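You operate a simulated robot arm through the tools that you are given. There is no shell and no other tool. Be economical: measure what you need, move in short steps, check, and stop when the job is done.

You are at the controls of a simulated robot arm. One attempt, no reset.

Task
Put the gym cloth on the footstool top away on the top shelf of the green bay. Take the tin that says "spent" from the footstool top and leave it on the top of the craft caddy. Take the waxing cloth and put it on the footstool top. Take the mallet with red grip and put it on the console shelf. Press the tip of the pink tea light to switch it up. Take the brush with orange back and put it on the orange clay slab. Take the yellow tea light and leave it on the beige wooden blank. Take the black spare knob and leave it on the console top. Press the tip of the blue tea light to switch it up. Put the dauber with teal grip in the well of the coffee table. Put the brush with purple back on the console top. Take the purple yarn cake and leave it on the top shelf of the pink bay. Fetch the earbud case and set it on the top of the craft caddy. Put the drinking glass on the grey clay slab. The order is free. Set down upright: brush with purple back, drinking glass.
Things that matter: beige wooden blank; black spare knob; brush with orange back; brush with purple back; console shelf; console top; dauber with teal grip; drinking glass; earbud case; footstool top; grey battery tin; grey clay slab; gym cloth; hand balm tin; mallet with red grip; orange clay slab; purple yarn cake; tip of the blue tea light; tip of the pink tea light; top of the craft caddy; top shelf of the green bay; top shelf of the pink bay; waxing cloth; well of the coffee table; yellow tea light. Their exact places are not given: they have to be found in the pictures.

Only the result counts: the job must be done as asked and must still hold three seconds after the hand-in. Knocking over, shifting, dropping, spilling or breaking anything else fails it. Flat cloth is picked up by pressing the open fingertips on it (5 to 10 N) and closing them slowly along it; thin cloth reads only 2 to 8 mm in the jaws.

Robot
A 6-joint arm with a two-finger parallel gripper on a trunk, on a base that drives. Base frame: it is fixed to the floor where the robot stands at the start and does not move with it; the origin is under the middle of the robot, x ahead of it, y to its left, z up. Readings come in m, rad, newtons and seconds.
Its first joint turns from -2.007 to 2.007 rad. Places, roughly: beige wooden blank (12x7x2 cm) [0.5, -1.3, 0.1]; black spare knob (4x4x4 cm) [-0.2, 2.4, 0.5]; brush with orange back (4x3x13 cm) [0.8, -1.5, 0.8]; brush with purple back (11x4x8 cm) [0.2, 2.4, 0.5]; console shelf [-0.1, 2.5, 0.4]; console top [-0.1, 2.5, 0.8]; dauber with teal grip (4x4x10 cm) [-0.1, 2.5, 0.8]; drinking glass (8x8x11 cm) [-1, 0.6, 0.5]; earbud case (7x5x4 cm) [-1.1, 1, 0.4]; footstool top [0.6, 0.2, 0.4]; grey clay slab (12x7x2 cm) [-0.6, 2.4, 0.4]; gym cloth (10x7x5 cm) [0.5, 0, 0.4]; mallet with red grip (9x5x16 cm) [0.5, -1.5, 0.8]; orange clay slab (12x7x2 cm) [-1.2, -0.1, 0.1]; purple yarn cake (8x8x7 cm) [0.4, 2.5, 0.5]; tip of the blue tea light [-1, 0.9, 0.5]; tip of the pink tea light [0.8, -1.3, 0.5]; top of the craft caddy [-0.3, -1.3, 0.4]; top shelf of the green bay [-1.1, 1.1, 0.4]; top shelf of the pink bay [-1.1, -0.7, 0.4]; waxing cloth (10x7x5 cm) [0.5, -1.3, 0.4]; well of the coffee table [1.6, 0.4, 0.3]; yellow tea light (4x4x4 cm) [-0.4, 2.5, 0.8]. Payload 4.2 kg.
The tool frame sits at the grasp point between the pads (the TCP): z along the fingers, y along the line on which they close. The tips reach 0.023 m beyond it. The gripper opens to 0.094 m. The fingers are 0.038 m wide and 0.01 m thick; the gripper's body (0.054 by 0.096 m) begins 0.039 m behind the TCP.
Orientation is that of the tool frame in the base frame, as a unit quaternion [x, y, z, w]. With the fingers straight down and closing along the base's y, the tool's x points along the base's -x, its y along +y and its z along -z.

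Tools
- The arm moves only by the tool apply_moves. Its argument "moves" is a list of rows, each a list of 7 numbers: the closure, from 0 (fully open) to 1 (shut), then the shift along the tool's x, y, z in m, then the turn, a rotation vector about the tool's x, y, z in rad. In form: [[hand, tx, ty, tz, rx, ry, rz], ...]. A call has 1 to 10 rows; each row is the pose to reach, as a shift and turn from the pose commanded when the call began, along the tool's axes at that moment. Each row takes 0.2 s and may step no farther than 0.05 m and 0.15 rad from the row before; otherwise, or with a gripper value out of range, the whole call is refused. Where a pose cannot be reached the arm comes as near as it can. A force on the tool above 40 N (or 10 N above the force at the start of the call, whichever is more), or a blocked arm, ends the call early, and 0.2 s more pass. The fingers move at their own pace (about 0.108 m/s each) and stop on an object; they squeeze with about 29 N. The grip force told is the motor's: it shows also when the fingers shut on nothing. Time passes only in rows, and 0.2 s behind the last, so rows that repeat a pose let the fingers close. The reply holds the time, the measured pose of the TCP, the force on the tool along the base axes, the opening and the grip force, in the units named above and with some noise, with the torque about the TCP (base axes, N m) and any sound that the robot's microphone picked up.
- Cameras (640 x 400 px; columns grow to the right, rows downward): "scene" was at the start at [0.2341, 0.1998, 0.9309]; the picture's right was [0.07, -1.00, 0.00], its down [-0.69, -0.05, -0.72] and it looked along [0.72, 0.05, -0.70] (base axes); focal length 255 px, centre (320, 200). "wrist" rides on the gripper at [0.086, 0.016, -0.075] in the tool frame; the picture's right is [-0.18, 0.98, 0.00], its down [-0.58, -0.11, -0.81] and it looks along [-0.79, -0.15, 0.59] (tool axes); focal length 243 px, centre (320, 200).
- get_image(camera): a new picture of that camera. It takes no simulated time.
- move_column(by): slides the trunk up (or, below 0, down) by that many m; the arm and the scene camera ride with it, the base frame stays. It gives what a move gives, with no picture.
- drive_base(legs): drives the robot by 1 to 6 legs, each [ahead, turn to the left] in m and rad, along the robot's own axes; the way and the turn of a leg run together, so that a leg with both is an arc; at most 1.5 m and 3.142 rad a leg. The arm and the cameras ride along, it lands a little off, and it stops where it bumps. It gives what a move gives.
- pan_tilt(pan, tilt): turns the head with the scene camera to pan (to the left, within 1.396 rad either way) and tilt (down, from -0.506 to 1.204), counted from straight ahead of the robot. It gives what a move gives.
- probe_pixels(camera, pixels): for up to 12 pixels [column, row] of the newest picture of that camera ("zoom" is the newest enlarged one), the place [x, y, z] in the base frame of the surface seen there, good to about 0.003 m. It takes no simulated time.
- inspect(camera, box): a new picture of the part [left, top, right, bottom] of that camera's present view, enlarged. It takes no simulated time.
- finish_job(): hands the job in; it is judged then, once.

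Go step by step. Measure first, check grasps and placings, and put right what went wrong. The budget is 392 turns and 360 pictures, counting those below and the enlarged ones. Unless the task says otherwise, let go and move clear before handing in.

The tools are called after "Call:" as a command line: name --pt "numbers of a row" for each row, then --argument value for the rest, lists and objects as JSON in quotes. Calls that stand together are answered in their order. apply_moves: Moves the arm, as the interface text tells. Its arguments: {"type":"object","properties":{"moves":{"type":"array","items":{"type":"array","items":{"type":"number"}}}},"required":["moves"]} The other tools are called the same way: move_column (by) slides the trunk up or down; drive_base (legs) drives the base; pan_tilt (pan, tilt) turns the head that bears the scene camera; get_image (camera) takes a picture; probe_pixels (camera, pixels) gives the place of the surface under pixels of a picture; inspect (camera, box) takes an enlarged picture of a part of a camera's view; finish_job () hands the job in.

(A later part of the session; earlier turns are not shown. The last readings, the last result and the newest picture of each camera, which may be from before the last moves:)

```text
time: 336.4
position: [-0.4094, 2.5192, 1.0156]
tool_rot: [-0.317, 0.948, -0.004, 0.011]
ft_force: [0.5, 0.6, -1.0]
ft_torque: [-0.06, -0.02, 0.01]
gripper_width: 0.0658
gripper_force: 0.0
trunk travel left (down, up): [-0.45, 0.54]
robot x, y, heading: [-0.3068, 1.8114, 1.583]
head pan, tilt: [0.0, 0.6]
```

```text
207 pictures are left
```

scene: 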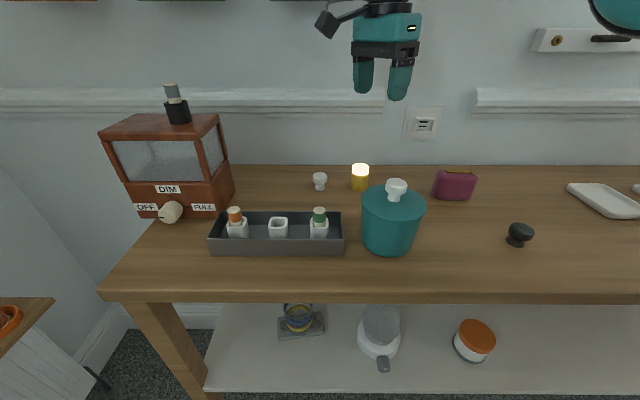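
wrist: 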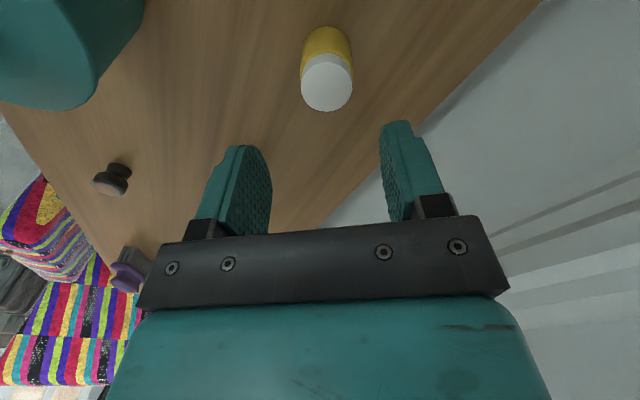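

Call:
move_column --by -0.1

Call:
apply_moves --pt "0.3 0 0 -0.04 0 0 0" --pt "0.3 0 0 -0.08 0 0 0" --pt "0.3 0 0 -0.1 0 0 0"

Call:
move_column --by -0.1

```text
time: 337.7
position: [-0.4096, 2.5194, 0.9159]
tool_rot: [-0.316, 0.949, -0.003, 0.012]
ft_force: [0.6, -0.5, 0.4]
ft_torque: [0.0, 0.02, -0.02]
gripper_width: 0.0657
gripper_force: 0.1
trunk travel left (down, up): [-0.35, 0.64]
robot x, y, heading: [-0.3071, 1.8115, 1.582]
head pan, tilt: [0.0, 0.6]
```

```text
time: 338.5
position: [-0.4053, 2.5053, 1.0021]
tool_rot: [-0.315, 0.949, -0.003, 0.012]
ft_force: [0.4, -0.3, -0.3]
ft_torque: [0.01, 0.0, 0.0]
gripper_width: 0.0658
gripper_force: 0.0
out of reach, approached as far as the arm can: row 2, 3
trunk travel left (down, up): [-0.35, 0.64]
robot x, y, heading: [-0.3087, 1.8105, 1.582]
head pan, tilt: [0.0, 0.6]
```

```text
time: 339.8
position: [-0.4063, 2.5066, 0.9026]
tool_rot: [-0.316, 0.949, -0.001, 0.011]
ft_force: [0.4, -0.2, 0.0]
ft_torque: [0.0, -0.01, -0.02]
gripper_width: 0.0658
gripper_force: 0.1
trunk travel left (down, up): [-0.25, 0.74]
robot x, y, heading: [-0.3078, 1.8122, 1.587]
head pan, tilt: [0.0, 0.6]
```

I'll re-measure the light's position.

Call:
pan_tilt --pan 0 --tilt 0.5

Call:
inspect --camera "scene" --box '[290, 110, 450, 230]'

```text
time: 340.5
position: [-0.4051, 2.5064, 0.9018]
tool_rot: [-0.316, 0.949, -0.001, 0.012]
ft_force: [-0.4, 0.0, 0.5]
ft_torque: [-0.01, 0.03, -0.01]
gripper_width: 0.0658
gripper_force: 0.0
trunk travel left (down, up): [-0.25, 0.74]
robot x, y, heading: [-0.3071, 1.8172, 1.585]
head pan, tilt: [0.0, 0.499]
```

```text
3.33 times, centred on (370, 170) of scene
```

zoom: 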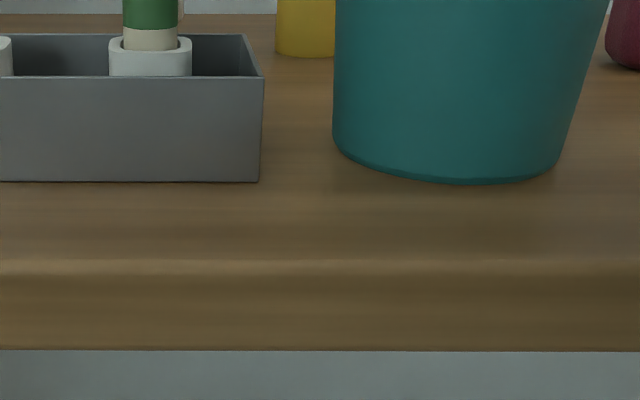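

Call:
inspect --camera "scene" --box '[290, 30, 450, 130]'

Call:
probe_pixels --camera "zoom" --pixels '[[304, 300], [260, 320], [350, 320], [304, 340], [304, 290]]'

Call:
get_image --camera "wrist"

```text
4.00 times, centred on (370, 80) of scene
```

zoom: 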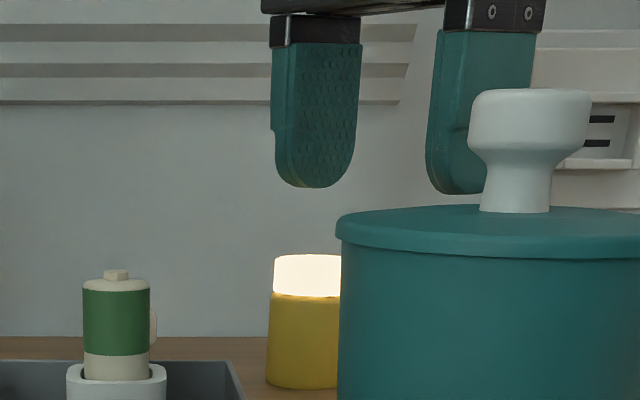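

```text
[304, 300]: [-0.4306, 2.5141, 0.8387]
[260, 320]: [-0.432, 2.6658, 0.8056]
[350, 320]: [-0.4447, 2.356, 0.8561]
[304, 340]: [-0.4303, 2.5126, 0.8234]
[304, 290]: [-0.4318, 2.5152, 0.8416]
```

```text
204 pictures are left
```

wrist: 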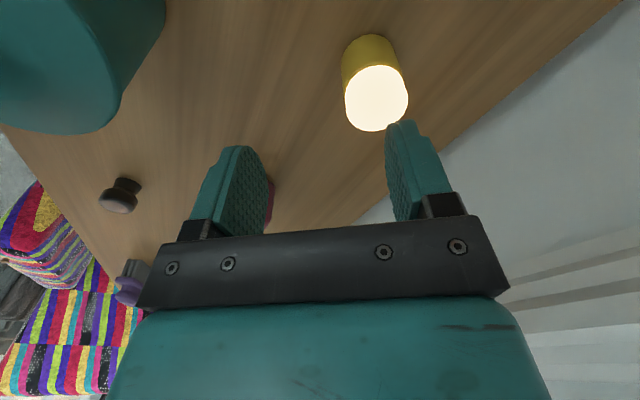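

Call:
probe_pixels --camera "wrist" --pixels '[[376, 98], [350, 95], [403, 95], [376, 70], [376, 126]]'

```text
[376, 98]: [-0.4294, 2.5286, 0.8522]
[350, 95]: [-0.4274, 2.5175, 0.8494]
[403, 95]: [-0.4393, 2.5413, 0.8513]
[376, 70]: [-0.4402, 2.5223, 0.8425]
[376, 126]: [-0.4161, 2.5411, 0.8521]
```

The light's centre is (-0.429,2.530), top 0.852. I'll close the fingers, centre over it and press it gently to switch it back off.

Call:
apply_moves --pt "1 0.002 0.015 0 0 0 0" --pt "1 0.0048 0.0336 0 0 0 0" --pt "1 0.0048 0.0336 0 0 0 0" --pt "1 0.0048 0.0336 0.02 0 0 0" --pt "1 0.0048 0.0336 0.02 0 0 0"

Call:
get_image --camera "wrist"

```text
time: 341.7
position: [-0.4285, 2.5228, 0.8779]
tool_rot: [-0.315, 0.949, 0.0, 0.011]
ft_force: [0.7, 0.6, 0.2]
ft_torque: [0.02, 0.03, 0.0]
gripper_width: 0.0002
gripper_force: 29.1
out of reach, approached as far as the arm can: row 1, 2, 3, 4, 5
trunk travel left (down, up): [-0.25, 0.74]
robot x, y, heading: [-0.3063, 1.8123, 1.586]
head pan, tilt: [0.0, 0.499]
```

```text
203 pictures are left
```

wrist: 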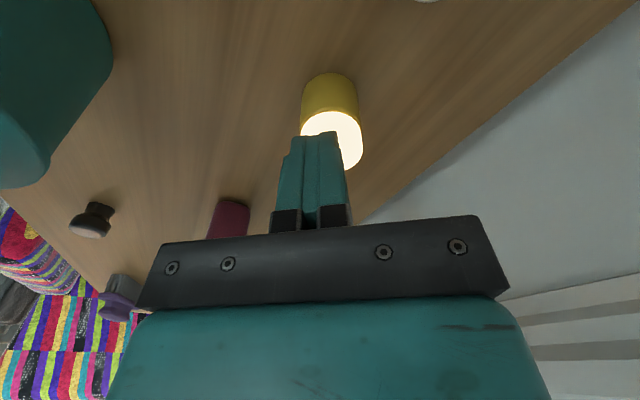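

The reach limit is radial (~0.72 m). I'll raise and retract the hand by 10 cm, then roll the base 10 cm forward under the console.

Call:
apply_moves --pt "1 0.0 0 -0.03 0 0 0" --pt "1 0.01 -0.02 -0.065 0 0 0" --pt "1 0.03 -0.045 -0.095 0 0 0" --pt "1 0.045 -0.075 -0.12 0 0 0" --pt "1 0.06 -0.095 -0.13 0 0 0"

Call:
drive_base --legs '[[0.1, 0]]'

Call:
get_image --camera "wrist"

```text
time: 342.9
position: [-0.4121, 2.3951, 0.9638]
tool_rot: [-0.316, 0.949, -0.002, 0.012]
ft_force: [0.1, 1.0, 0.3]
ft_torque: [0.0, 0.0, 0.0]
gripper_width: 0.0
gripper_force: 29.5
out of reach, approached as far as the arm can: row 1, 2, 3, 4, 5
trunk travel left (down, up): [-0.25, 0.74]
robot x, y, heading: [-0.3079, 1.8099, 1.583]
head pan, tilt: [0.0, 0.499]
```

```text
time: 344.0
position: [-0.4125, 2.4943, 0.9657]
tool_rot: [-0.316, 0.949, -0.001, 0.012]
ft_force: [0.2, 0.4, 0.4]
ft_torque: [0.0, -0.01, 0.0]
gripper_width: 0.0001
gripper_force: 29.0
trunk travel left (down, up): [-0.25, 0.74]
robot x, y, heading: [-0.3074, 1.909, 1.579]
head pan, tilt: [0.0, 0.499]
```

```text
202 pictures are left
```

wrist: 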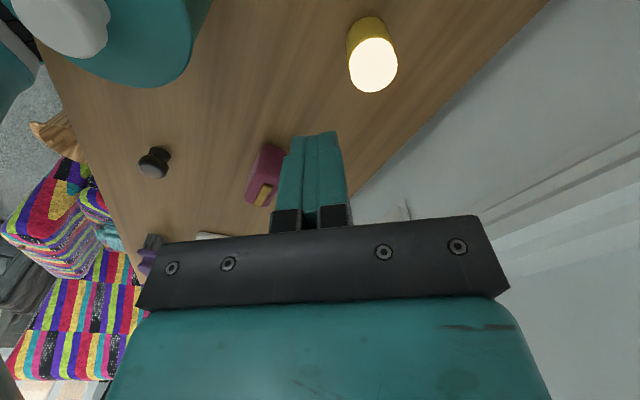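

Call:
apply_moves --pt "1 -0.004 0.02 0 0 0 0" --pt "1 -0.0082 0.0385 0 0 0 0" --pt "1 -0.0082 0.0385 0.04 0 0 0" --pt "1 -0.0082 0.0385 0.075 0 0 0" --pt "1 -0.0082 0.0385 0.075 0 0 0"

Call:
get_image --camera "wrist"

```text
time: 345.2
position: [-0.425, 2.5305, 0.888]
tool_rot: [-0.316, 0.949, -0.001, 0.012]
ft_force: [-0.5, -0.3, -0.6]
ft_torque: [0.02, 0.02, -0.01]
gripper_width: 0.0
gripper_force: 29.0
out of reach, approached as far as the arm can: row 1, 2
trunk travel left (down, up): [-0.25, 0.74]
robot x, y, heading: [-0.3083, 1.914, 1.579]
head pan, tilt: [0.0, 0.499]
```

```text
201 pictures are left
```

wrist: 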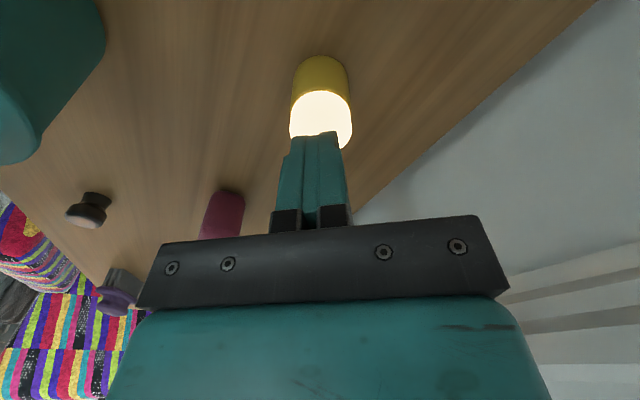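

Centred above the light with no reach issue. I'll press gently (contact expected at z≈0.875).

Call:
apply_moves --pt "1 0.003 0 0.008 0 0 0" --pt "1 0.003 0 0.012 0 0 0" --pt "1 0.003 0 0.015 0 0 0" --pt "1 0.003 0 0.017 0 0 0"

```text
time: 346.2
position: [-0.429, 2.5287, 0.8721]
tool_rot: [-0.315, 0.949, 0.0, 0.011]
ft_force: [0.5, 0.5, 0.9]
ft_torque: [0.02, 0.02, -0.01]
gripper_width: 0.0
gripper_force: 29.2
trunk travel left (down, up): [-0.25, 0.74]
robot x, y, heading: [-0.3077, 1.9123, 1.579]
head pan, tilt: [0.0, 0.499]
```

Call:
apply_moves --pt "1 0 0 0.002 0 0 0" --pt "1 0 0 0.004 0 0 0" --pt "1 0 0 0.004 0 0 0"

```text
time: 347.0
position: [-0.4283, 2.5278, 0.8698]
tool_rot: [-0.316, 0.949, -0.001, 0.011]
ft_force: [-1.4, 2.7, 7.1]
ft_torque: [0.0, 0.1, -0.02]
gripper_width: 0.0
gripper_force: 28.9
trunk travel left (down, up): [-0.25, 0.74]
robot x, y, heading: [-0.308, 1.9125, 1.584]
head pan, tilt: [0.0, 0.499]
heard: click
```

Clicked. I'll lift a little and check.

Call:
apply_moves --pt "1 0 0 -0.02 0 0 0" --pt "0.35 0 0 -0.04 0 0 0" --pt "0.35 0 0 -0.04 0 0 0"

Call:
get_image --camera "wrist"

```text
time: 347.8
position: [-0.4297, 2.5283, 0.908]
tool_rot: [-0.314, 0.949, -0.001, 0.012]
ft_force: [-0.5, 0.4, 0.1]
ft_torque: [0.0, 0.01, 0.02]
gripper_width: 0.061
gripper_force: 0.0
trunk travel left (down, up): [-0.25, 0.74]
robot x, y, heading: [-0.3059, 1.9151, 1.583]
head pan, tilt: [0.0, 0.499]
```

```text
200 pictures are left
```

wrist: 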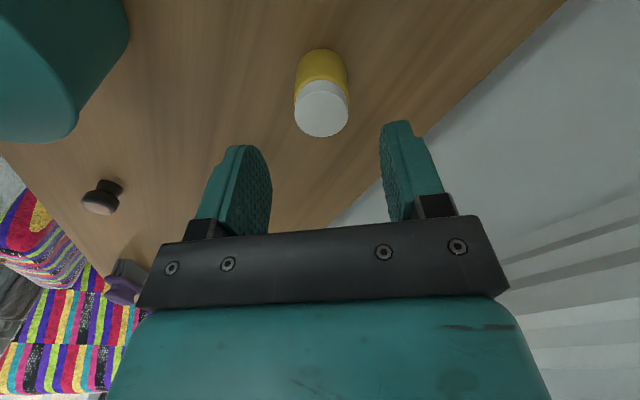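

The light is off as it was originally. Now I'll descend around it and grip.

Call:
apply_moves --pt "0.35 0 0 0.035 0 0 0" --pt "0.35 0 0 0.06 0 0 0" --pt "0.35 0 0 0.077 0 0 0" --pt "0.35 0 0 0.077 0 0 0"

Call:
apply_moves --pt "0.6 0 0 0 0 0 0" --pt "1 0 0 0 0 0 0" --pt "1 0 0 0 0 0 0"

Call:
get_image --camera "wrist"

```text
time: 348.8
position: [-0.4266, 2.5285, 0.8315]
tool_rot: [-0.315, 0.949, -0.001, 0.011]
ft_force: [-0.6, 0.3, 0.0]
ft_torque: [0.0, 0.03, 0.02]
gripper_width: 0.061
gripper_force: 0.0
trunk travel left (down, up): [-0.25, 0.74]
robot x, y, heading: [-0.3071, 1.9109, 1.58]
head pan, tilt: [0.0, 0.499]
```

```text
time: 349.6
position: [-0.4286, 2.5297, 0.8317]
tool_rot: [-0.315, 0.949, -0.001, 0.011]
ft_force: [0.5, 0.2, -0.5]
ft_torque: [0.0, 0.01, 0.0]
gripper_width: 0.0349
gripper_force: 29.2
trunk travel left (down, up): [-0.25, 0.74]
robot x, y, heading: [-0.3069, 1.9151, 1.584]
head pan, tilt: [0.0, 0.499]
```

```text
199 pictures are left
```

wrist: 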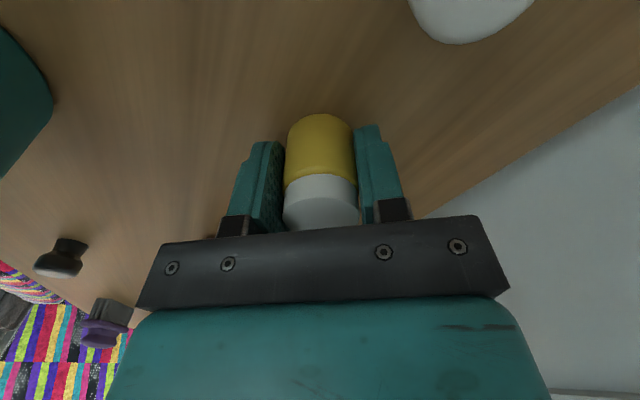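

Gripped (0.035). I'll lift and carry it to a free spot on the console's front (-0.04,2.34) to regrasp it tilted.

Call:
apply_moves --pt "1 0 0 -0.045 0 0 0" --pt "1 0 0 -0.09 0 0 0" --pt "1 -0.022 -0.042 -0.09 0 0 0" --pt "1 -0.044 -0.084 -0.09 0 0 0" --pt "1 -0.066 -0.127 -0.09 0 0 0" --pt "1 -0.088 -0.17 -0.09 0 0 0" --pt "1 -0.11 -0.213 -0.09 0 0 0" --pt "1 -0.132 -0.255 -0.09 0 0 0" --pt "1 -0.154 -0.298 -0.09 0 0 0" --pt "1 -0.176 -0.341 -0.09 0 0 0"

Call:
get_image --camera "wrist"

```text
time: 351.8
position: [-0.0861, 2.3584, 0.9294]
tool_rot: [-0.316, 0.949, 0.0, 0.011]
ft_force: [-0.1, 0.1, -0.4]
ft_torque: [0.02, -0.01, 0.04]
gripper_width: 0.0351
gripper_force: 28.6
trunk travel left (down, up): [-0.25, 0.74]
robot x, y, heading: [-0.3068, 1.9135, 1.584]
head pan, tilt: [0.0, 0.499]
```

```text
198 pictures are left
```

wrist: 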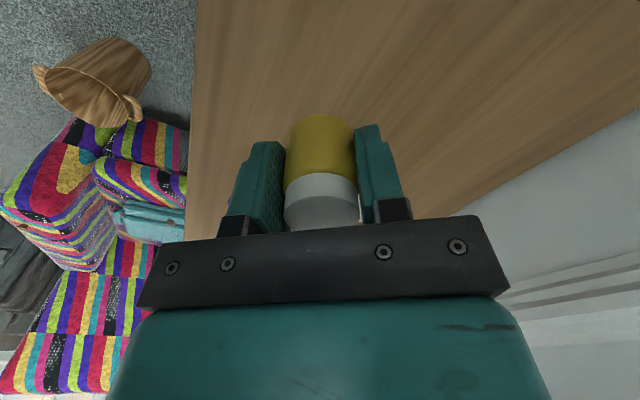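

Call:
apply_moves --pt "1 -0.01 -0.03 0.0 0 0 0" --pt "1 -0.01 -0.03 0.045 0 0 0" --pt "1 -0.01 -0.03 0.08 0 0 0" --pt "1 -0.01 -0.03 0.093 0 0 0" --pt "1 -0.01 -0.03 0.096 0 0 0" --pt "1 -0.01 -0.03 0.096 0 0 0"

```text
time: 353.2
position: [-0.0575, 2.3443, 0.8304]
tool_rot: [-0.316, 0.949, 0.0, 0.012]
ft_force: [-0.6, 1.7, 19.9]
ft_torque: [0.17, 0.03, 0.1]
gripper_width: 0.0353
gripper_force: 29.2
out of reach, approached as far as the arm can: row 3
trunk travel left (down, up): [-0.25, 0.74]
robot x, y, heading: [-0.3065, 1.9143, 1.581]
head pan, tilt: [0.0, 0.499]
```

Contact. I'll release and rise, then retract.

Call:
apply_moves --pt "1 0 0 -0.001 0 0 0" --pt "0.7 0 0 -0.001 0 0 0" --pt "0.35 0 0 -0.001 0 0 0" --pt "0.35 0 0 -0.001 0 0 0" --pt "0.35 0 0 -0.04 0 0 0" --pt "0.35 0 0 -0.085 0 0 0" --pt "0.35 0.03 -0.02 -0.1 0 0 0"

Call:
get_image --camera "scene"

Call:
get_image --camera "wrist"

```text
time: 354.8
position: [-0.0664, 2.3122, 0.8675]
tool_rot: [-0.315, 0.949, 0.0, 0.012]
ft_force: [0.6, -0.5, -0.4]
ft_torque: [0.01, 0.0, 0.02]
gripper_width: 0.0609
gripper_force: 0.0
out of reach, approached as far as the arm can: row 5, 6, 7
trunk travel left (down, up): [-0.25, 0.74]
robot x, y, heading: [-0.3067, 1.913, 1.578]
head pan, tilt: [0.0, 0.499]
```

```text
197 pictures are left
```

scene: 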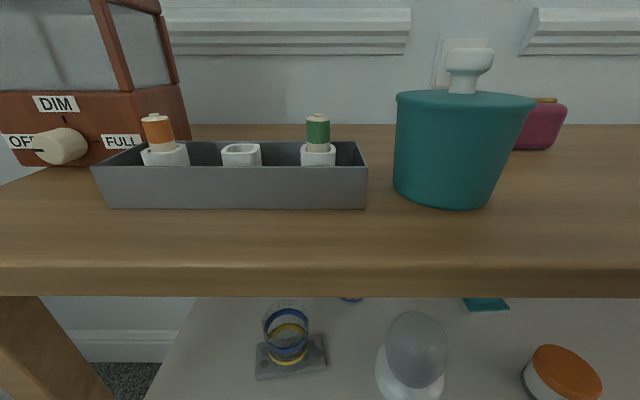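

```text
196 pictures are left
```

wrist: 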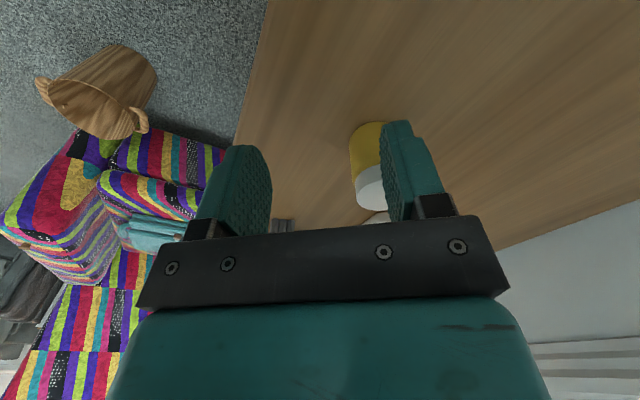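

The hand's upward move was limited here, so I'll raise the trunk to lift straight up, then back the base off.

Call:
move_column --by 0.2

Call:
drive_base --legs '[[-0.3, 0]]'

Call:
pan_tilt --pan -0.3 --tilt 0.5

Call:
get_image --camera "scene"

```text
time: 357.0
position: [-0.0658, 2.3123, 1.068]
tool_rot: [-0.316, 0.949, 0.0, 0.011]
ft_force: [0.4, -0.1, -0.5]
ft_torque: [0.01, 0.03, 0.05]
gripper_width: 0.0612
gripper_force: 0.0
trunk travel left (down, up): [-0.45, 0.54]
robot x, y, heading: [-0.3087, 1.9087, 1.583]
head pan, tilt: [0.0, 0.499]
```

```text
time: 359.0
position: [-0.0645, 2.0139, 1.0678]
tool_rot: [-0.318, 0.948, 0.0, 0.012]
ft_force: [0.8, -1.0, 0.3]
ft_torque: [-0.01, 0.0, 0.01]
gripper_width: 0.0611
gripper_force: 0.1
trunk travel left (down, up): [-0.45, 0.54]
robot x, y, heading: [-0.3063, 1.6171, 1.585]
head pan, tilt: [0.0, 0.499]
```

```text
time: 359.8
position: [-0.0642, 2.0145, 1.0681]
tool_rot: [-0.318, 0.948, 0.0, 0.012]
ft_force: [-0.8, 0.1, -0.6]
ft_torque: [0.03, 0.02, -0.01]
gripper_width: 0.0612
gripper_force: 0.0
trunk travel left (down, up): [-0.45, 0.54]
robot x, y, heading: [-0.3036, 1.6153, 1.583]
head pan, tilt: [-0.3, 0.499]
```

```text
195 pictures are left
```

scene: 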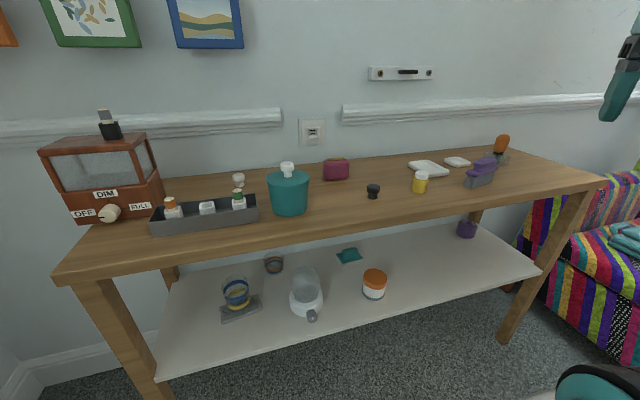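

All intact; the tea light is at (420,183). I'll yaw back and tilt the tool for the regrasp.

Call:
apply_moves --pt "0.35 0 0 0 0 0 -0.14" --pt "0.35 0 0 0 0 0 -0.28" --pt "0.35 0 0 0 0 0 -0.42" --pt "0.35 0 0 0 0 0 -0.56" --pt "0.35 0 0 0 0 0 -0.66" --pt "0.35 0 0 0 0 0 -0.66"

Call:
apply_moves --pt "0.35 0 0 0 0 -0.14 0" --pt "0.35 0 0 0 0 -0.28 0" --pt "0.35 0 0 0 0 -0.42 0" --pt "0.35 0 0 0 0 -0.56 0" --pt "0.35 0 0 0 0 -0.7 0" --pt "0.35 0 0 0 0 -0.84 0" --pt "0.35 0 0 0 0 -0.88 0" --pt "0.35 0 0 0 0 -0.88 0"

Call:
inspect --camera "scene" --box '[380, 150, 460, 200]'

Call:
probe_pixels --camera "zoom" --pixels '[[320, 180], [320, 240], [280, 240], [370, 240], [320, 340], [320, 290]]'

```text
time: 361.2
position: [-0.0639, 2.0152, 1.0671]
tool_rot: [-0.609, 0.793, -0.004, 0.011]
ft_force: [-0.1, -0.8, -0.5]
ft_torque: [-0.01, -0.01, 0.0]
gripper_width: 0.061
gripper_force: 0.0
trunk travel left (down, up): [-0.45, 0.54]
robot x, y, heading: [-0.3054, 1.6131, 1.587]
head pan, tilt: [-0.3, 0.499]
```

```text
time: 363.0
position: [-0.1581, 2.1061, 1.2594]
tool_rot: [-0.551, 0.714, 0.254, 0.348]
ft_force: [0.5, 0.0, -0.1]
ft_torque: [-0.02, -0.02, 0.01]
gripper_width: 0.0613
gripper_force: 0.0
out of reach, approached as far as the arm can: row 1, 2, 3, 4, 5, 6, 7, 8
trunk travel left (down, up): [-0.45, 0.54]
robot x, y, heading: [-0.3037, 1.6138, 1.589]
head pan, tilt: [-0.3, 0.499]
```

```text
8.00 times, centred on (420, 175) of scene
```

zoom: 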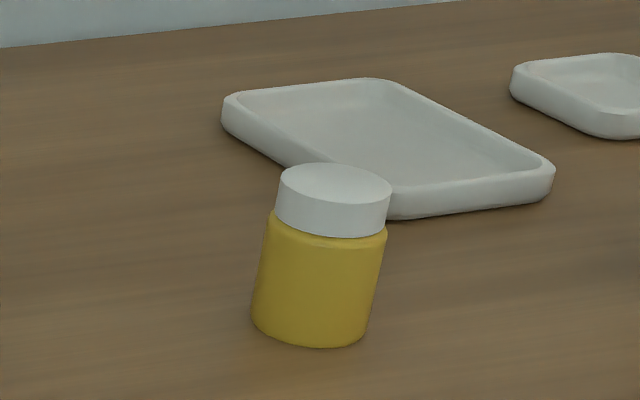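

```text
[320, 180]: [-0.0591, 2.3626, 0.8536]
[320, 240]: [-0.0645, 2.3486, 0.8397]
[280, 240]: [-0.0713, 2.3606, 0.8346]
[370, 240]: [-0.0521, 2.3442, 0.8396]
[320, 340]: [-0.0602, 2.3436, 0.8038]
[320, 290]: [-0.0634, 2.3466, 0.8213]
```

The light is at (-0.057,2.362). I'll bring the tilted hand down to a pre-grasp point in front of it.

Call:
apply_moves --pt "0.35 0.02 -0.0027 0.044 0 0 0" --pt "0.35 0.04 -0.0053 0.088 0 0 0" --pt "0.35 0.06 -0.008 0.132 0 0 0" --pt "0.35 0.08 -0.0106 0.176 0 0 0" --pt "0.35 0.1 -0.0133 0.22 0 0 0" --pt "0.35 0.12 -0.016 0.265 0 0 0" --pt "0.35 0.14 -0.0186 0.309 0 0 0" --pt "0.35 0.16 -0.0213 0.353 0 0 0" --pt "0.35 0.16 -0.0213 0.353 0 0 0"

Call:
get_image --camera "wrist"

```text
time: 365.0
position: [-0.0825, 2.2559, 0.916]
tool_rot: [-0.552, 0.713, 0.255, 0.348]
ft_force: [0.8, 0.0, 0.8]
ft_torque: [-0.02, -0.01, -0.01]
gripper_width: 0.0609
gripper_force: 0.1
out of reach, approached as far as the arm can: row 1, 2, 3, 4, 5
trunk travel left (down, up): [-0.45, 0.54]
robot x, y, heading: [-0.3046, 1.6176, 1.587]
head pan, tilt: [-0.3, 0.499]
```

```text
193 pictures are left
```

wrist: 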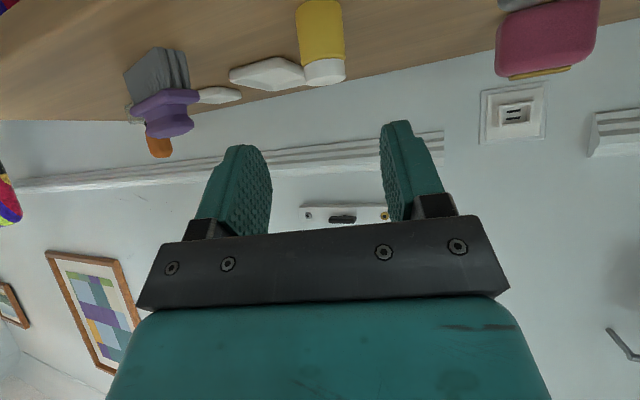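

Call:
apply_moves --pt "0.35 -0.001 0.001 0.045 0 0 0" --pt "0.35 -0.003 0.003 0.085 0 0 0" --pt "0.35 -0.003 0.004 0.1 0 0 0" --pt "0.35 -0.003 0.004 0.1 0 0 0"

Call:
get_image --camera "wrist"

Call:
inspect --camera "scene" --box '[340, 120, 500, 220]'

```text
time: 366.0
position: [-0.0634, 2.3345, 0.8563]
tool_rot: [-0.552, 0.713, 0.256, 0.349]
ft_force: [-0.1, 1.0, 0.4]
ft_torque: [-0.03, 0.0, 0.02]
gripper_width: 0.0611
gripper_force: 0.1
trunk travel left (down, up): [-0.45, 0.54]
robot x, y, heading: [-0.3032, 1.6127, 1.589]
head pan, tilt: [-0.3, 0.499]
```

```text
192 pictures are left
```

wrist: 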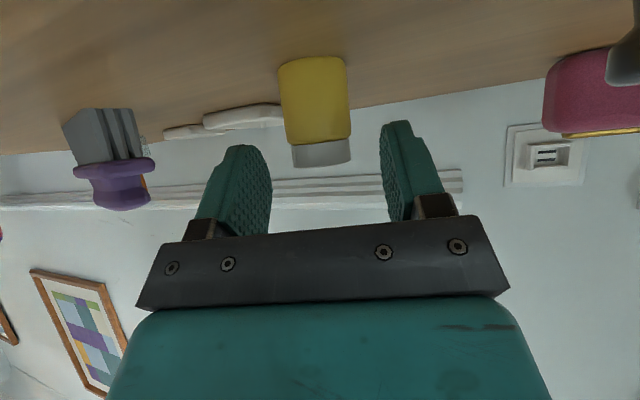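

```text
4.00 times, centred on (420, 170) of scene
```

zoom: 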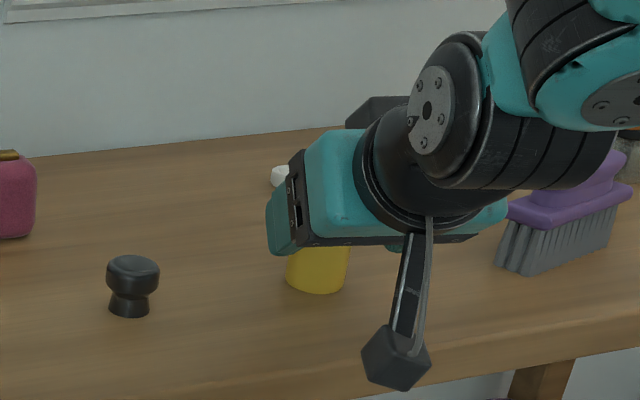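

Call:
apply_moves --pt "0.35 -0.001 -0.002 0.018 0 0 0" --pt "0.35 -0.001 -0.002 0.028 0 0 0" --pt "0.35 -0.001 -0.002 0.028 0 0 0" --pt "0.6 -0.001 -0.002 0.028 0 0 0" --pt "1 -0.001 -0.002 0.028 0 0 0" --pt "1 -0.001 -0.002 0.028 0 0 0" --pt "1 -0.001 -0.002 0.028 0 0 0"

Call:
get_image --camera "wrist"

```text
time: 367.6
position: [-0.0561, 2.3556, 0.8411]
tool_rot: [-0.551, 0.714, 0.256, 0.349]
ft_force: [0.2, 1.3, 0.8]
ft_torque: [0.06, 0.03, -0.04]
gripper_width: 0.0354
gripper_force: 29.0
trunk travel left (down, up): [-0.45, 0.54]
robot x, y, heading: [-0.3055, 1.6146, 1.58]
head pan, tilt: [-0.3, 0.499]
```

```text
190 pictures are left
```

wrist: 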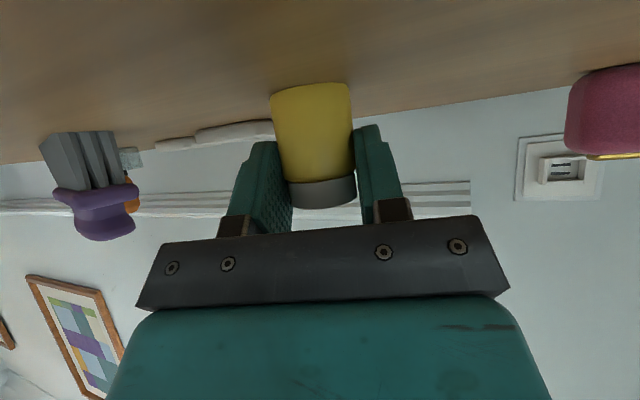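

Held (0.035). I'll lift, retract the arm toward the robot, and head to the bookcase.

Call:
apply_moves --pt "1 -0.03 0 -0.025 0 0 0" --pt "1 -0.06 0 -0.05 0 0 0" --pt "1 -0.06 0 -0.095 0 0 0" --pt "1 -0.04 0 -0.14 0 0 0" --pt "1 -0.01 0.01 -0.175 0 0 0" --pt "1 0.02 0.03 -0.205 0 0 0"

Call:
drive_base --legs '[[-0.35, 0], [0, -2.98]]'

Call:
pan_tilt --pan 0 --tilt 0.6

Call:
get_image --camera "scene"

```text
time: 369.0
position: [-0.1291, 2.1932, 0.9498]
tool_rot: [-0.552, 0.713, 0.256, 0.348]
ft_force: [0.0, 0.3, -1.6]
ft_torque: [0.01, -0.03, 0.01]
gripper_width: 0.0353
gripper_force: 29.1
trunk travel left (down, up): [-0.45, 0.54]
robot x, y, heading: [-0.3043, 1.6176, 1.589]
head pan, tilt: [-0.3, 0.499]
```

```text
time: 378.4
position: [-0.4299, 0.6828, 0.9505]
tool_rot: [0.69, 0.58, -0.338, 0.27]
ft_force: [0.4, 0.3, -0.5]
ft_torque: [0.01, 0.03, 0.0]
gripper_width: 0.0349
gripper_force: 28.7
trunk travel left (down, up): [-0.45, 0.54]
robot x, y, heading: [-0.2988, 1.2741, -1.478]
head pan, tilt: [-0.3, 0.499]
```

```text
time: 379.2
position: [-0.4279, 0.6843, 0.9502]
tool_rot: [0.691, 0.58, -0.338, 0.269]
ft_force: [-0.4, 0.8, 0.5]
ft_torque: [-0.04, -0.01, 0.01]
gripper_width: 0.0349
gripper_force: 28.7
trunk travel left (down, up): [-0.45, 0.54]
robot x, y, heading: [-0.3001, 1.2757, -1.475]
head pan, tilt: [0.0, 0.6]
```

```text
189 pictures are left
```

scene: 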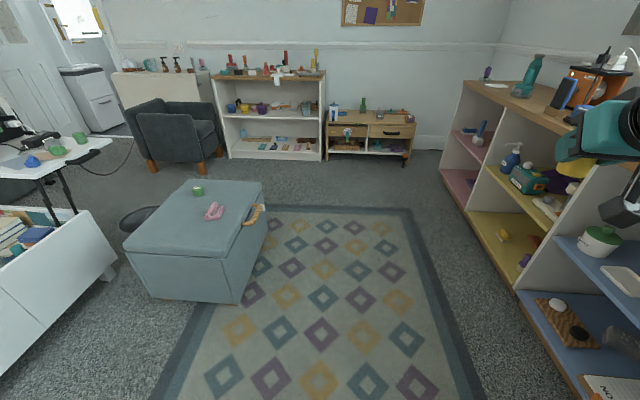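

Clear view. I'll drive on to the bookcase.

Call:
drive_base --legs '[[1.5, 0], [0.12, 0], [0, 0.98], [0.58, 0], [0, -1.05]]'

Call:
pan_tilt --pan 0 --tilt 0.75

Call:
get_image --camera "scene"

```text
time: 395.4
position: [0.1582, -1.1529, 0.9501]
tool_rot: [0.714, 0.551, -0.349, 0.255]
ft_force: [0.1, 0.2, -0.3]
ft_torque: [0.0, -0.01, -0.01]
gripper_width: 0.0349
gripper_force: 29.2
trunk travel left (down, up): [-0.45, 0.54]
robot x, y, heading: [0.3321, -0.5774, -1.555]
head pan, tilt: [0.0, 0.6]
```

```text
time: 396.1
position: [0.157, -1.1541, 0.9507]
tool_rot: [0.713, 0.551, -0.349, 0.256]
ft_force: [-0.3, -0.1, 0.1]
ft_torque: [-0.04, 0.05, -0.03]
gripper_width: 0.0351
gripper_force: 28.8
trunk travel left (down, up): [-0.45, 0.54]
robot x, y, heading: [0.3339, -0.5733, -1.557]
head pan, tilt: [0.0, 0.75]
```

```text
188 pictures are left
```

scene: 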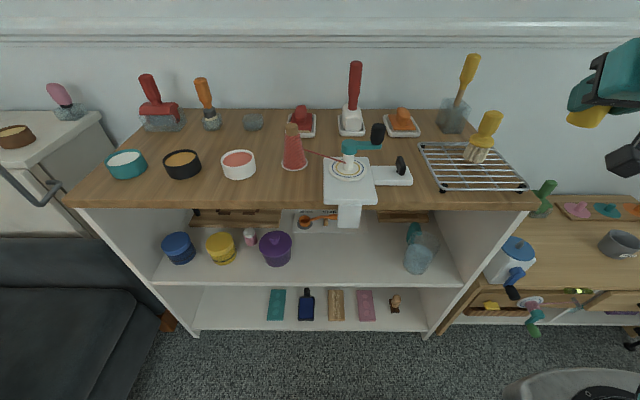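

The beige blank is around (336,304). I'll move the hand left in front of the bookcase, slightly back, before lowering.

Call:
apply_moves --pt "1 0.011 0.039 -0.0146 0 0 0" --pt "1 0.022 0.078 -0.029 0 0 0" --pt "1 0.032 0.118 -0.044 0 0 0" --pt "1 0.043 0.158 -0.058 0 0 0" --pt "1 0.054 0.197 -0.073 0 0 0" --pt "1 0.064 0.237 -0.088 0 0 0" --pt "1 0.075 0.276 -0.102 0 0 0"

Call:
move_column --by -0.4

Call:
get_image --camera "scene"

```text
time: 397.7
position: [0.4568, -1.0996, 0.9523]
tool_rot: [0.714, 0.55, -0.349, 0.255]
ft_force: [0.2, -0.3, -0.9]
ft_torque: [0.02, 0.02, 0.04]
gripper_width: 0.0349
gripper_force: 28.5
trunk travel left (down, up): [-0.45, 0.54]
robot x, y, heading: [0.3353, -0.577, -1.559]
head pan, tilt: [0.0, 0.75]
```

```text
time: 401.5
position: [0.4581, -1.0997, 0.5524]
tool_rot: [0.714, 0.55, -0.35, 0.255]
ft_force: [0.3, 0.7, -0.5]
ft_torque: [-0.02, -0.01, -0.01]
gripper_width: 0.0352
gripper_force: 29.1
trunk travel left (down, up): [-0.05, 0.94]
robot x, y, heading: [0.3305, -0.5769, -1.559]
head pan, tilt: [0.0, 0.75]
```

```text
187 pictures are left
```

scene: 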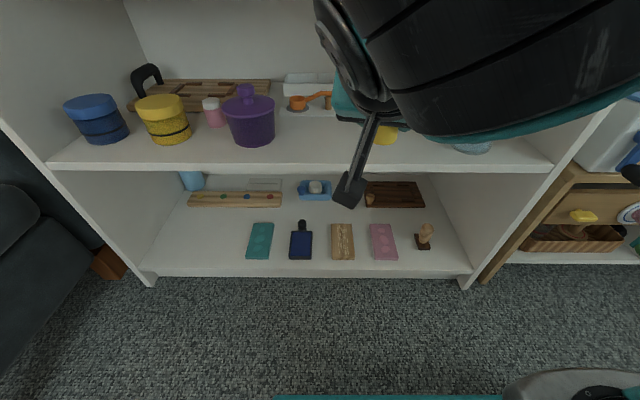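

Call:
inspect --camera "scene" --box '[230, 205, 430, 275]'

Call:
probe_pixels --camera "scene" --pixels '[[333, 225], [351, 225], [331, 258], [354, 258], [343, 242], [343, 252], [300, 245], [383, 242], [423, 230], [315, 187], [395, 185], [343, 272]]'

```text
3.20 times, centred on (330, 240) of scene
```

zoom: 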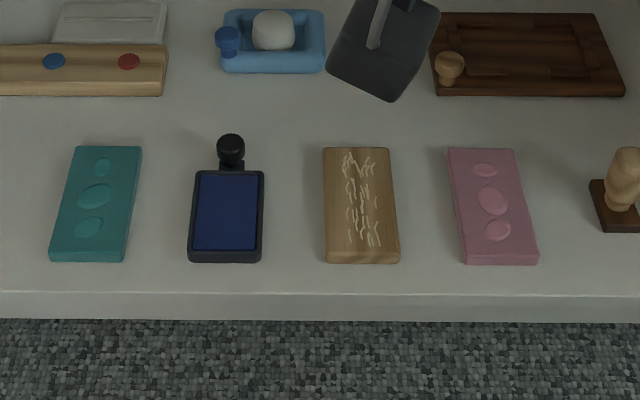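

```text
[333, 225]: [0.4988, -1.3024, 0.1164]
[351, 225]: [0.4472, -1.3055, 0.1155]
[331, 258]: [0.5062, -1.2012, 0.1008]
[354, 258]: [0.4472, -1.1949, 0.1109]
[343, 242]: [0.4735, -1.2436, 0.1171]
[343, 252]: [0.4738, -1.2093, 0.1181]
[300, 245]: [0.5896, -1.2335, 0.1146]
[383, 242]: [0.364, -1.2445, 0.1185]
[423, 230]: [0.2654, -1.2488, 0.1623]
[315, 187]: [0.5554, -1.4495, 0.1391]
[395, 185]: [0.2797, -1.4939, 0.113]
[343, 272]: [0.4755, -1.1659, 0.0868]
```

The blank's centre is about (0.474,-1.25), top 0.117. I'll bring the hand down in front of the bottom shelf.

Call:
apply_moves --pt "1 0.031 0.009 0.03 0 0 0" --pt "1 0.063 0.018 0.061 0 0 0" --pt "1 0.094 0.027 0.092 0 0 0" --pt "1 0.126 0.037 0.122 0 0 0" --pt "1 0.157 0.046 0.153 0 0 0" --pt "1 0.189 0.055 0.183 0 0 0" --pt "1 0.22 0.064 0.214 0 0 0" --pt "1 0.22 0.064 0.214 0 0 0"

Call:
get_image --camera "scene"

```text
time: 403.3
position: [0.5057, -1.1465, 0.2416]
tool_rot: [0.714, 0.551, -0.349, 0.255]
ft_force: [0.3, -0.4, -0.2]
ft_torque: [0.03, 0.0, 0.01]
gripper_width: 0.035
gripper_force: 28.6
trunk travel left (down, up): [-0.05, 0.94]
robot x, y, heading: [0.329, -0.5742, -1.558]
head pan, tilt: [0.0, 0.75]
```

```text
185 pictures are left
```

scene: 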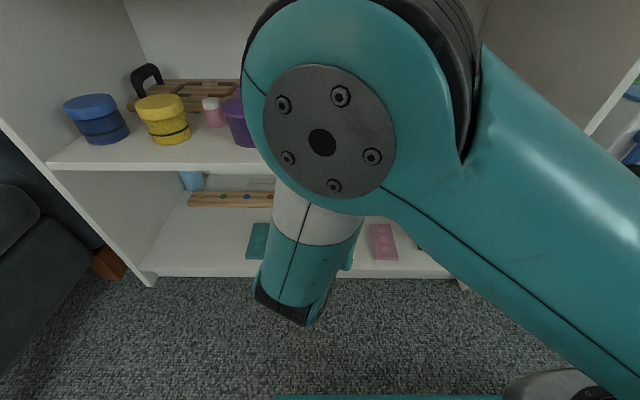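

I'll check the elbow's clearance to the bookcase before advancing.

Call:
probe_pixels --camera "scene" --pixels '[[300, 60], [255, 60], [400, 20], [320, 140], [300, 250], [280, 300], [460, 60], [250, 130]]'

Call:
get_image --camera "wrist"

```text
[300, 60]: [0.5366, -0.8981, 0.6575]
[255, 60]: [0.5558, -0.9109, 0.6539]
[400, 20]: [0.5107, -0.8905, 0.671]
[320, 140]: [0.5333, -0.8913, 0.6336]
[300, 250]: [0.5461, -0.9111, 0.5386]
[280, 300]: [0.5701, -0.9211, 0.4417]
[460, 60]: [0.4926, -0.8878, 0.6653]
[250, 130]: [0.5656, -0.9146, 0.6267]
```

```text
184 pictures are left
```

wrist: 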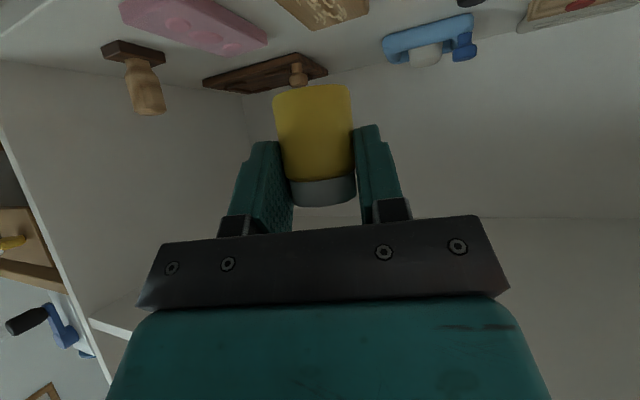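

Clearance is adequate. I'll advance over the blank.

Call:
apply_moves --pt "1 -0.003 0 0.035 0 0 0" --pt "1 -0.006 0 0.07 0 0 0" --pt "1 -0.009 -0.001 0.105 0 0 0" --pt "1 -0.011 -0.001 0.128 0 0 0" --pt "1 -0.011 -0.001 0.128 0 0 0"

Call:
get_image --camera "wrist"

Call:
get_image --camera "scene"

```text
time: 404.5
position: [0.4757, -1.2471, 0.1726]
tool_rot: [0.714, 0.552, -0.348, 0.255]
ft_force: [-0.2, 0.6, -0.7]
ft_torque: [0.01, 0.01, -0.04]
gripper_width: 0.0352
gripper_force: 29.2
trunk travel left (down, up): [-0.05, 0.94]
robot x, y, heading: [0.3311, -0.5703, -1.551]
head pan, tilt: [0.0, 0.75]
```

```text
183 pictures are left
```

wrist: 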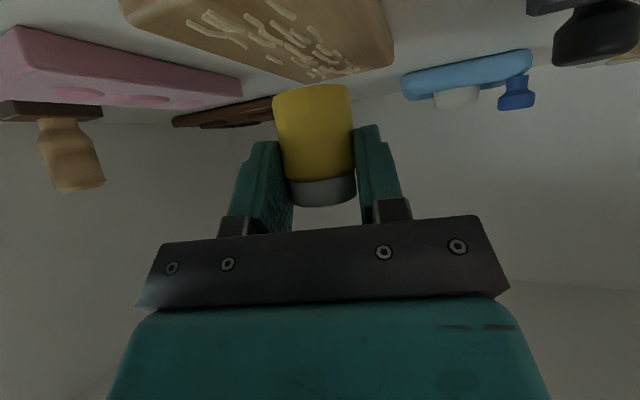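

```text
182 pictures are left
```

scene: 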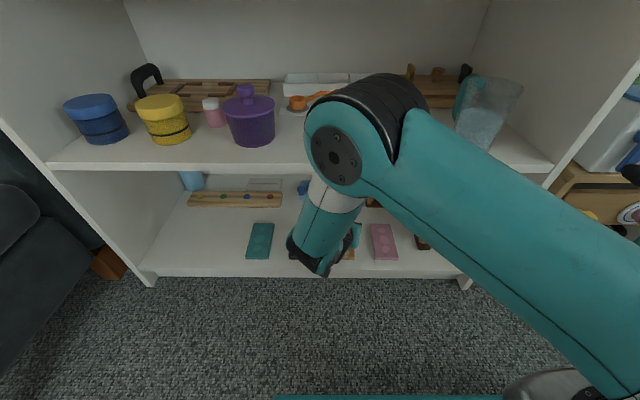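

Over the blank. I'll lower to contact.

Call:
apply_moves --pt "1 0.0062 0 0.005 0 0 0" --pt "1 0.0086 0 0.0069 0 0 0" --pt "1 0.0101 0 0.0081 0 0 0" --pt "1 0.0101 0 0.0081 0 0 0"

```text
time: 405.5
position: [0.4776, -1.2461, 0.1606]
tool_rot: [0.713, 0.552, -0.348, 0.256]
ft_force: [-0.2, 0.4, -0.8]
ft_torque: [0.02, -0.01, -0.02]
gripper_width: 0.0348
gripper_force: 28.9
trunk travel left (down, up): [-0.05, 0.94]
robot x, y, heading: [0.3334, -0.5729, -1.555]
head pan, tilt: [0.0, 0.75]
```

Call:
apply_moves --pt "1 0.0016 0 0.0012 0 0 0" --pt "1 0.0031 0 0.0025 0 0 0" --pt "1 0.0031 0 0.0025 0 0 0"

```text
time: 406.3
position: [0.4755, -1.2465, 0.1571]
tool_rot: [0.714, 0.55, -0.349, 0.256]
ft_force: [-0.3, -0.3, -0.1]
ft_torque: [0.02, -0.02, -0.02]
gripper_width: 0.035
gripper_force: 29.1
trunk travel left (down, up): [-0.05, 0.94]
robot x, y, heading: [0.3267, -0.5759, -1.553]
head pan, tilt: [0.0, 0.75]
```

Call:
apply_moves --pt "1 0.0012 0 0.0009 0 0 0" --pt "1 0.0023 0 0.0019 0 0 0" --pt "1 0.0023 0 0.0019 0 0 0"

Call:
get_image --camera "wrist"

```text
time: 407.1
position: [0.4774, -1.2467, 0.1569]
tool_rot: [0.713, 0.551, -0.349, 0.258]
ft_force: [-2.4, 2.0, 20.1]
ft_torque: [-0.13, -0.02, -0.04]
gripper_width: 0.035
gripper_force: 29.4
trunk travel left (down, up): [-0.05, 0.94]
robot x, y, heading: [0.3331, -0.5694, -1.554]
head pan, tilt: [0.0, 0.75]
```

```text
181 pictures are left
```

wrist: 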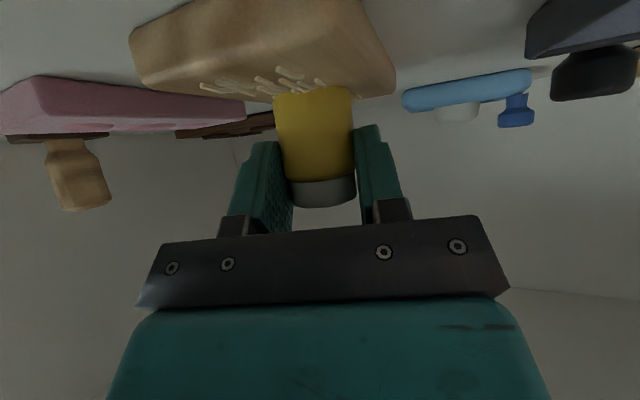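

Contact made on the blank. I'll ease, release, and retreat.

Call:
apply_moves --pt "1 -0.0015 0 -0.0012 0 0 0" --pt "0.8 -0.0015 0 -0.0012 0 0 0" --pt "0.4 -0.0015 0 -0.0012 0 0 0" --pt "0.4 -0.0015 0 -0.0012 0 0 0" --pt "0.4 -0.004 0 -0.03 0 0 0" --pt "0.4 -0.004 0 -0.075 0 0 0" --pt "0.4 -0.004 0 -0.12 0 0 0" --pt "0.4 -0.01 0 -0.165 0 0 0"

Call:
get_image --camera "wrist"

```text
time: 408.9
position: [0.5077, -1.1272, 0.2649]
tool_rot: [0.714, 0.551, -0.349, 0.255]
ft_force: [-0.2, 0.2, 0.4]
ft_torque: [-0.05, -0.03, -0.04]
gripper_width: 0.0562
gripper_force: 0.1
trunk travel left (down, up): [-0.05, 0.94]
robot x, y, heading: [0.3372, -0.5742, -1.556]
head pan, tilt: [0.0, 0.75]
```

```text
180 pictures are left
```

wrist: 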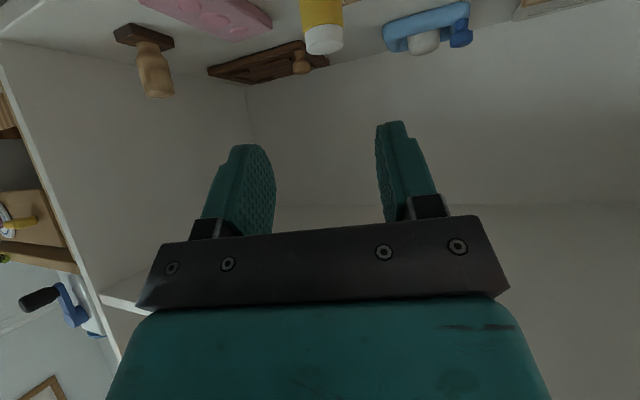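

The yellow tea light stands on the blank. Next is the orange brush on the bookcase top; I'll pull back, raise the trunk and look.

Call:
apply_moves --pt "0.4 0 0 -0.04 0 0 0" --pt "0.4 -0.03 0 -0.07 0 0 0" --pt "0.4 -0.07 0 -0.09 0 0 0" --pt "0.4 -0.11 0 -0.11 0 0 0" --pt "0 -0.15 0 -0.13 0 0 0"

Call:
move_column --by 0.4

Call:
pan_tilt --pan 0.35 --tilt 0.6

Call:
get_image --camera "scene"

```text
time: 410.1
position: [0.5163, -1.125, 0.4647]
tool_rot: [0.714, 0.552, -0.347, 0.254]
ft_force: [-0.7, 0.1, 1.2]
ft_torque: [0.0, 0.0, -0.01]
gripper_width: 0.0939
gripper_force: 0.1
trunk travel left (down, up): [-0.05, 0.94]
robot x, y, heading: [0.337, -0.5692, -1.559]
head pan, tilt: [0.0, 0.75]
```

```text
time: 412.5
position: [0.5145, -1.1199, 0.7256]
tool_rot: [0.711, 0.563, -0.347, 0.24]
ft_force: [-0.1, 9.2, -1.6]
ft_torque: [0.1, 0.07, 0.36]
gripper_width: 0.0932
gripper_force: 0.0
trunk travel left (down, up): [-0.321, 0.669]
robot x, y, heading: [0.333, -0.5717, -1.552]
head pan, tilt: [0.0, 0.75]
stopped: the force on the tool passed its limit (the readings are from after the stop); the commanded pose is now the measured one
```

```text
time: 413.4
position: [0.5137, -1.121, 0.7252]
tool_rot: [0.711, 0.561, -0.348, 0.241]
ft_force: [2.0, 11.3, -2.6]
ft_torque: [0.09, 0.1, 0.52]
gripper_width: 0.0934
gripper_force: 0.1
trunk travel left (down, up): [-0.321, 0.669]
robot x, y, heading: [0.3327, -0.5738, -1.553]
head pan, tilt: [0.351, 0.6]
```

```text
179 pictures are left
```

scene: 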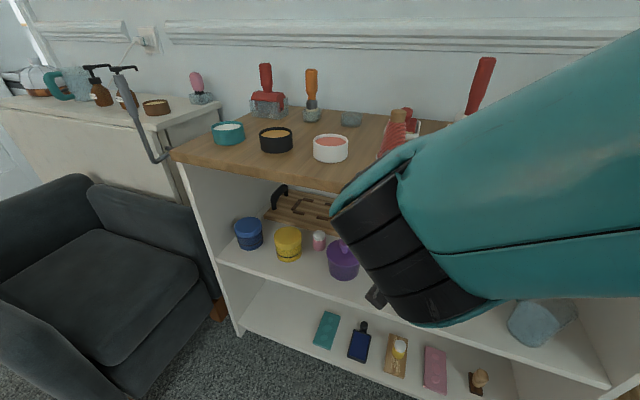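

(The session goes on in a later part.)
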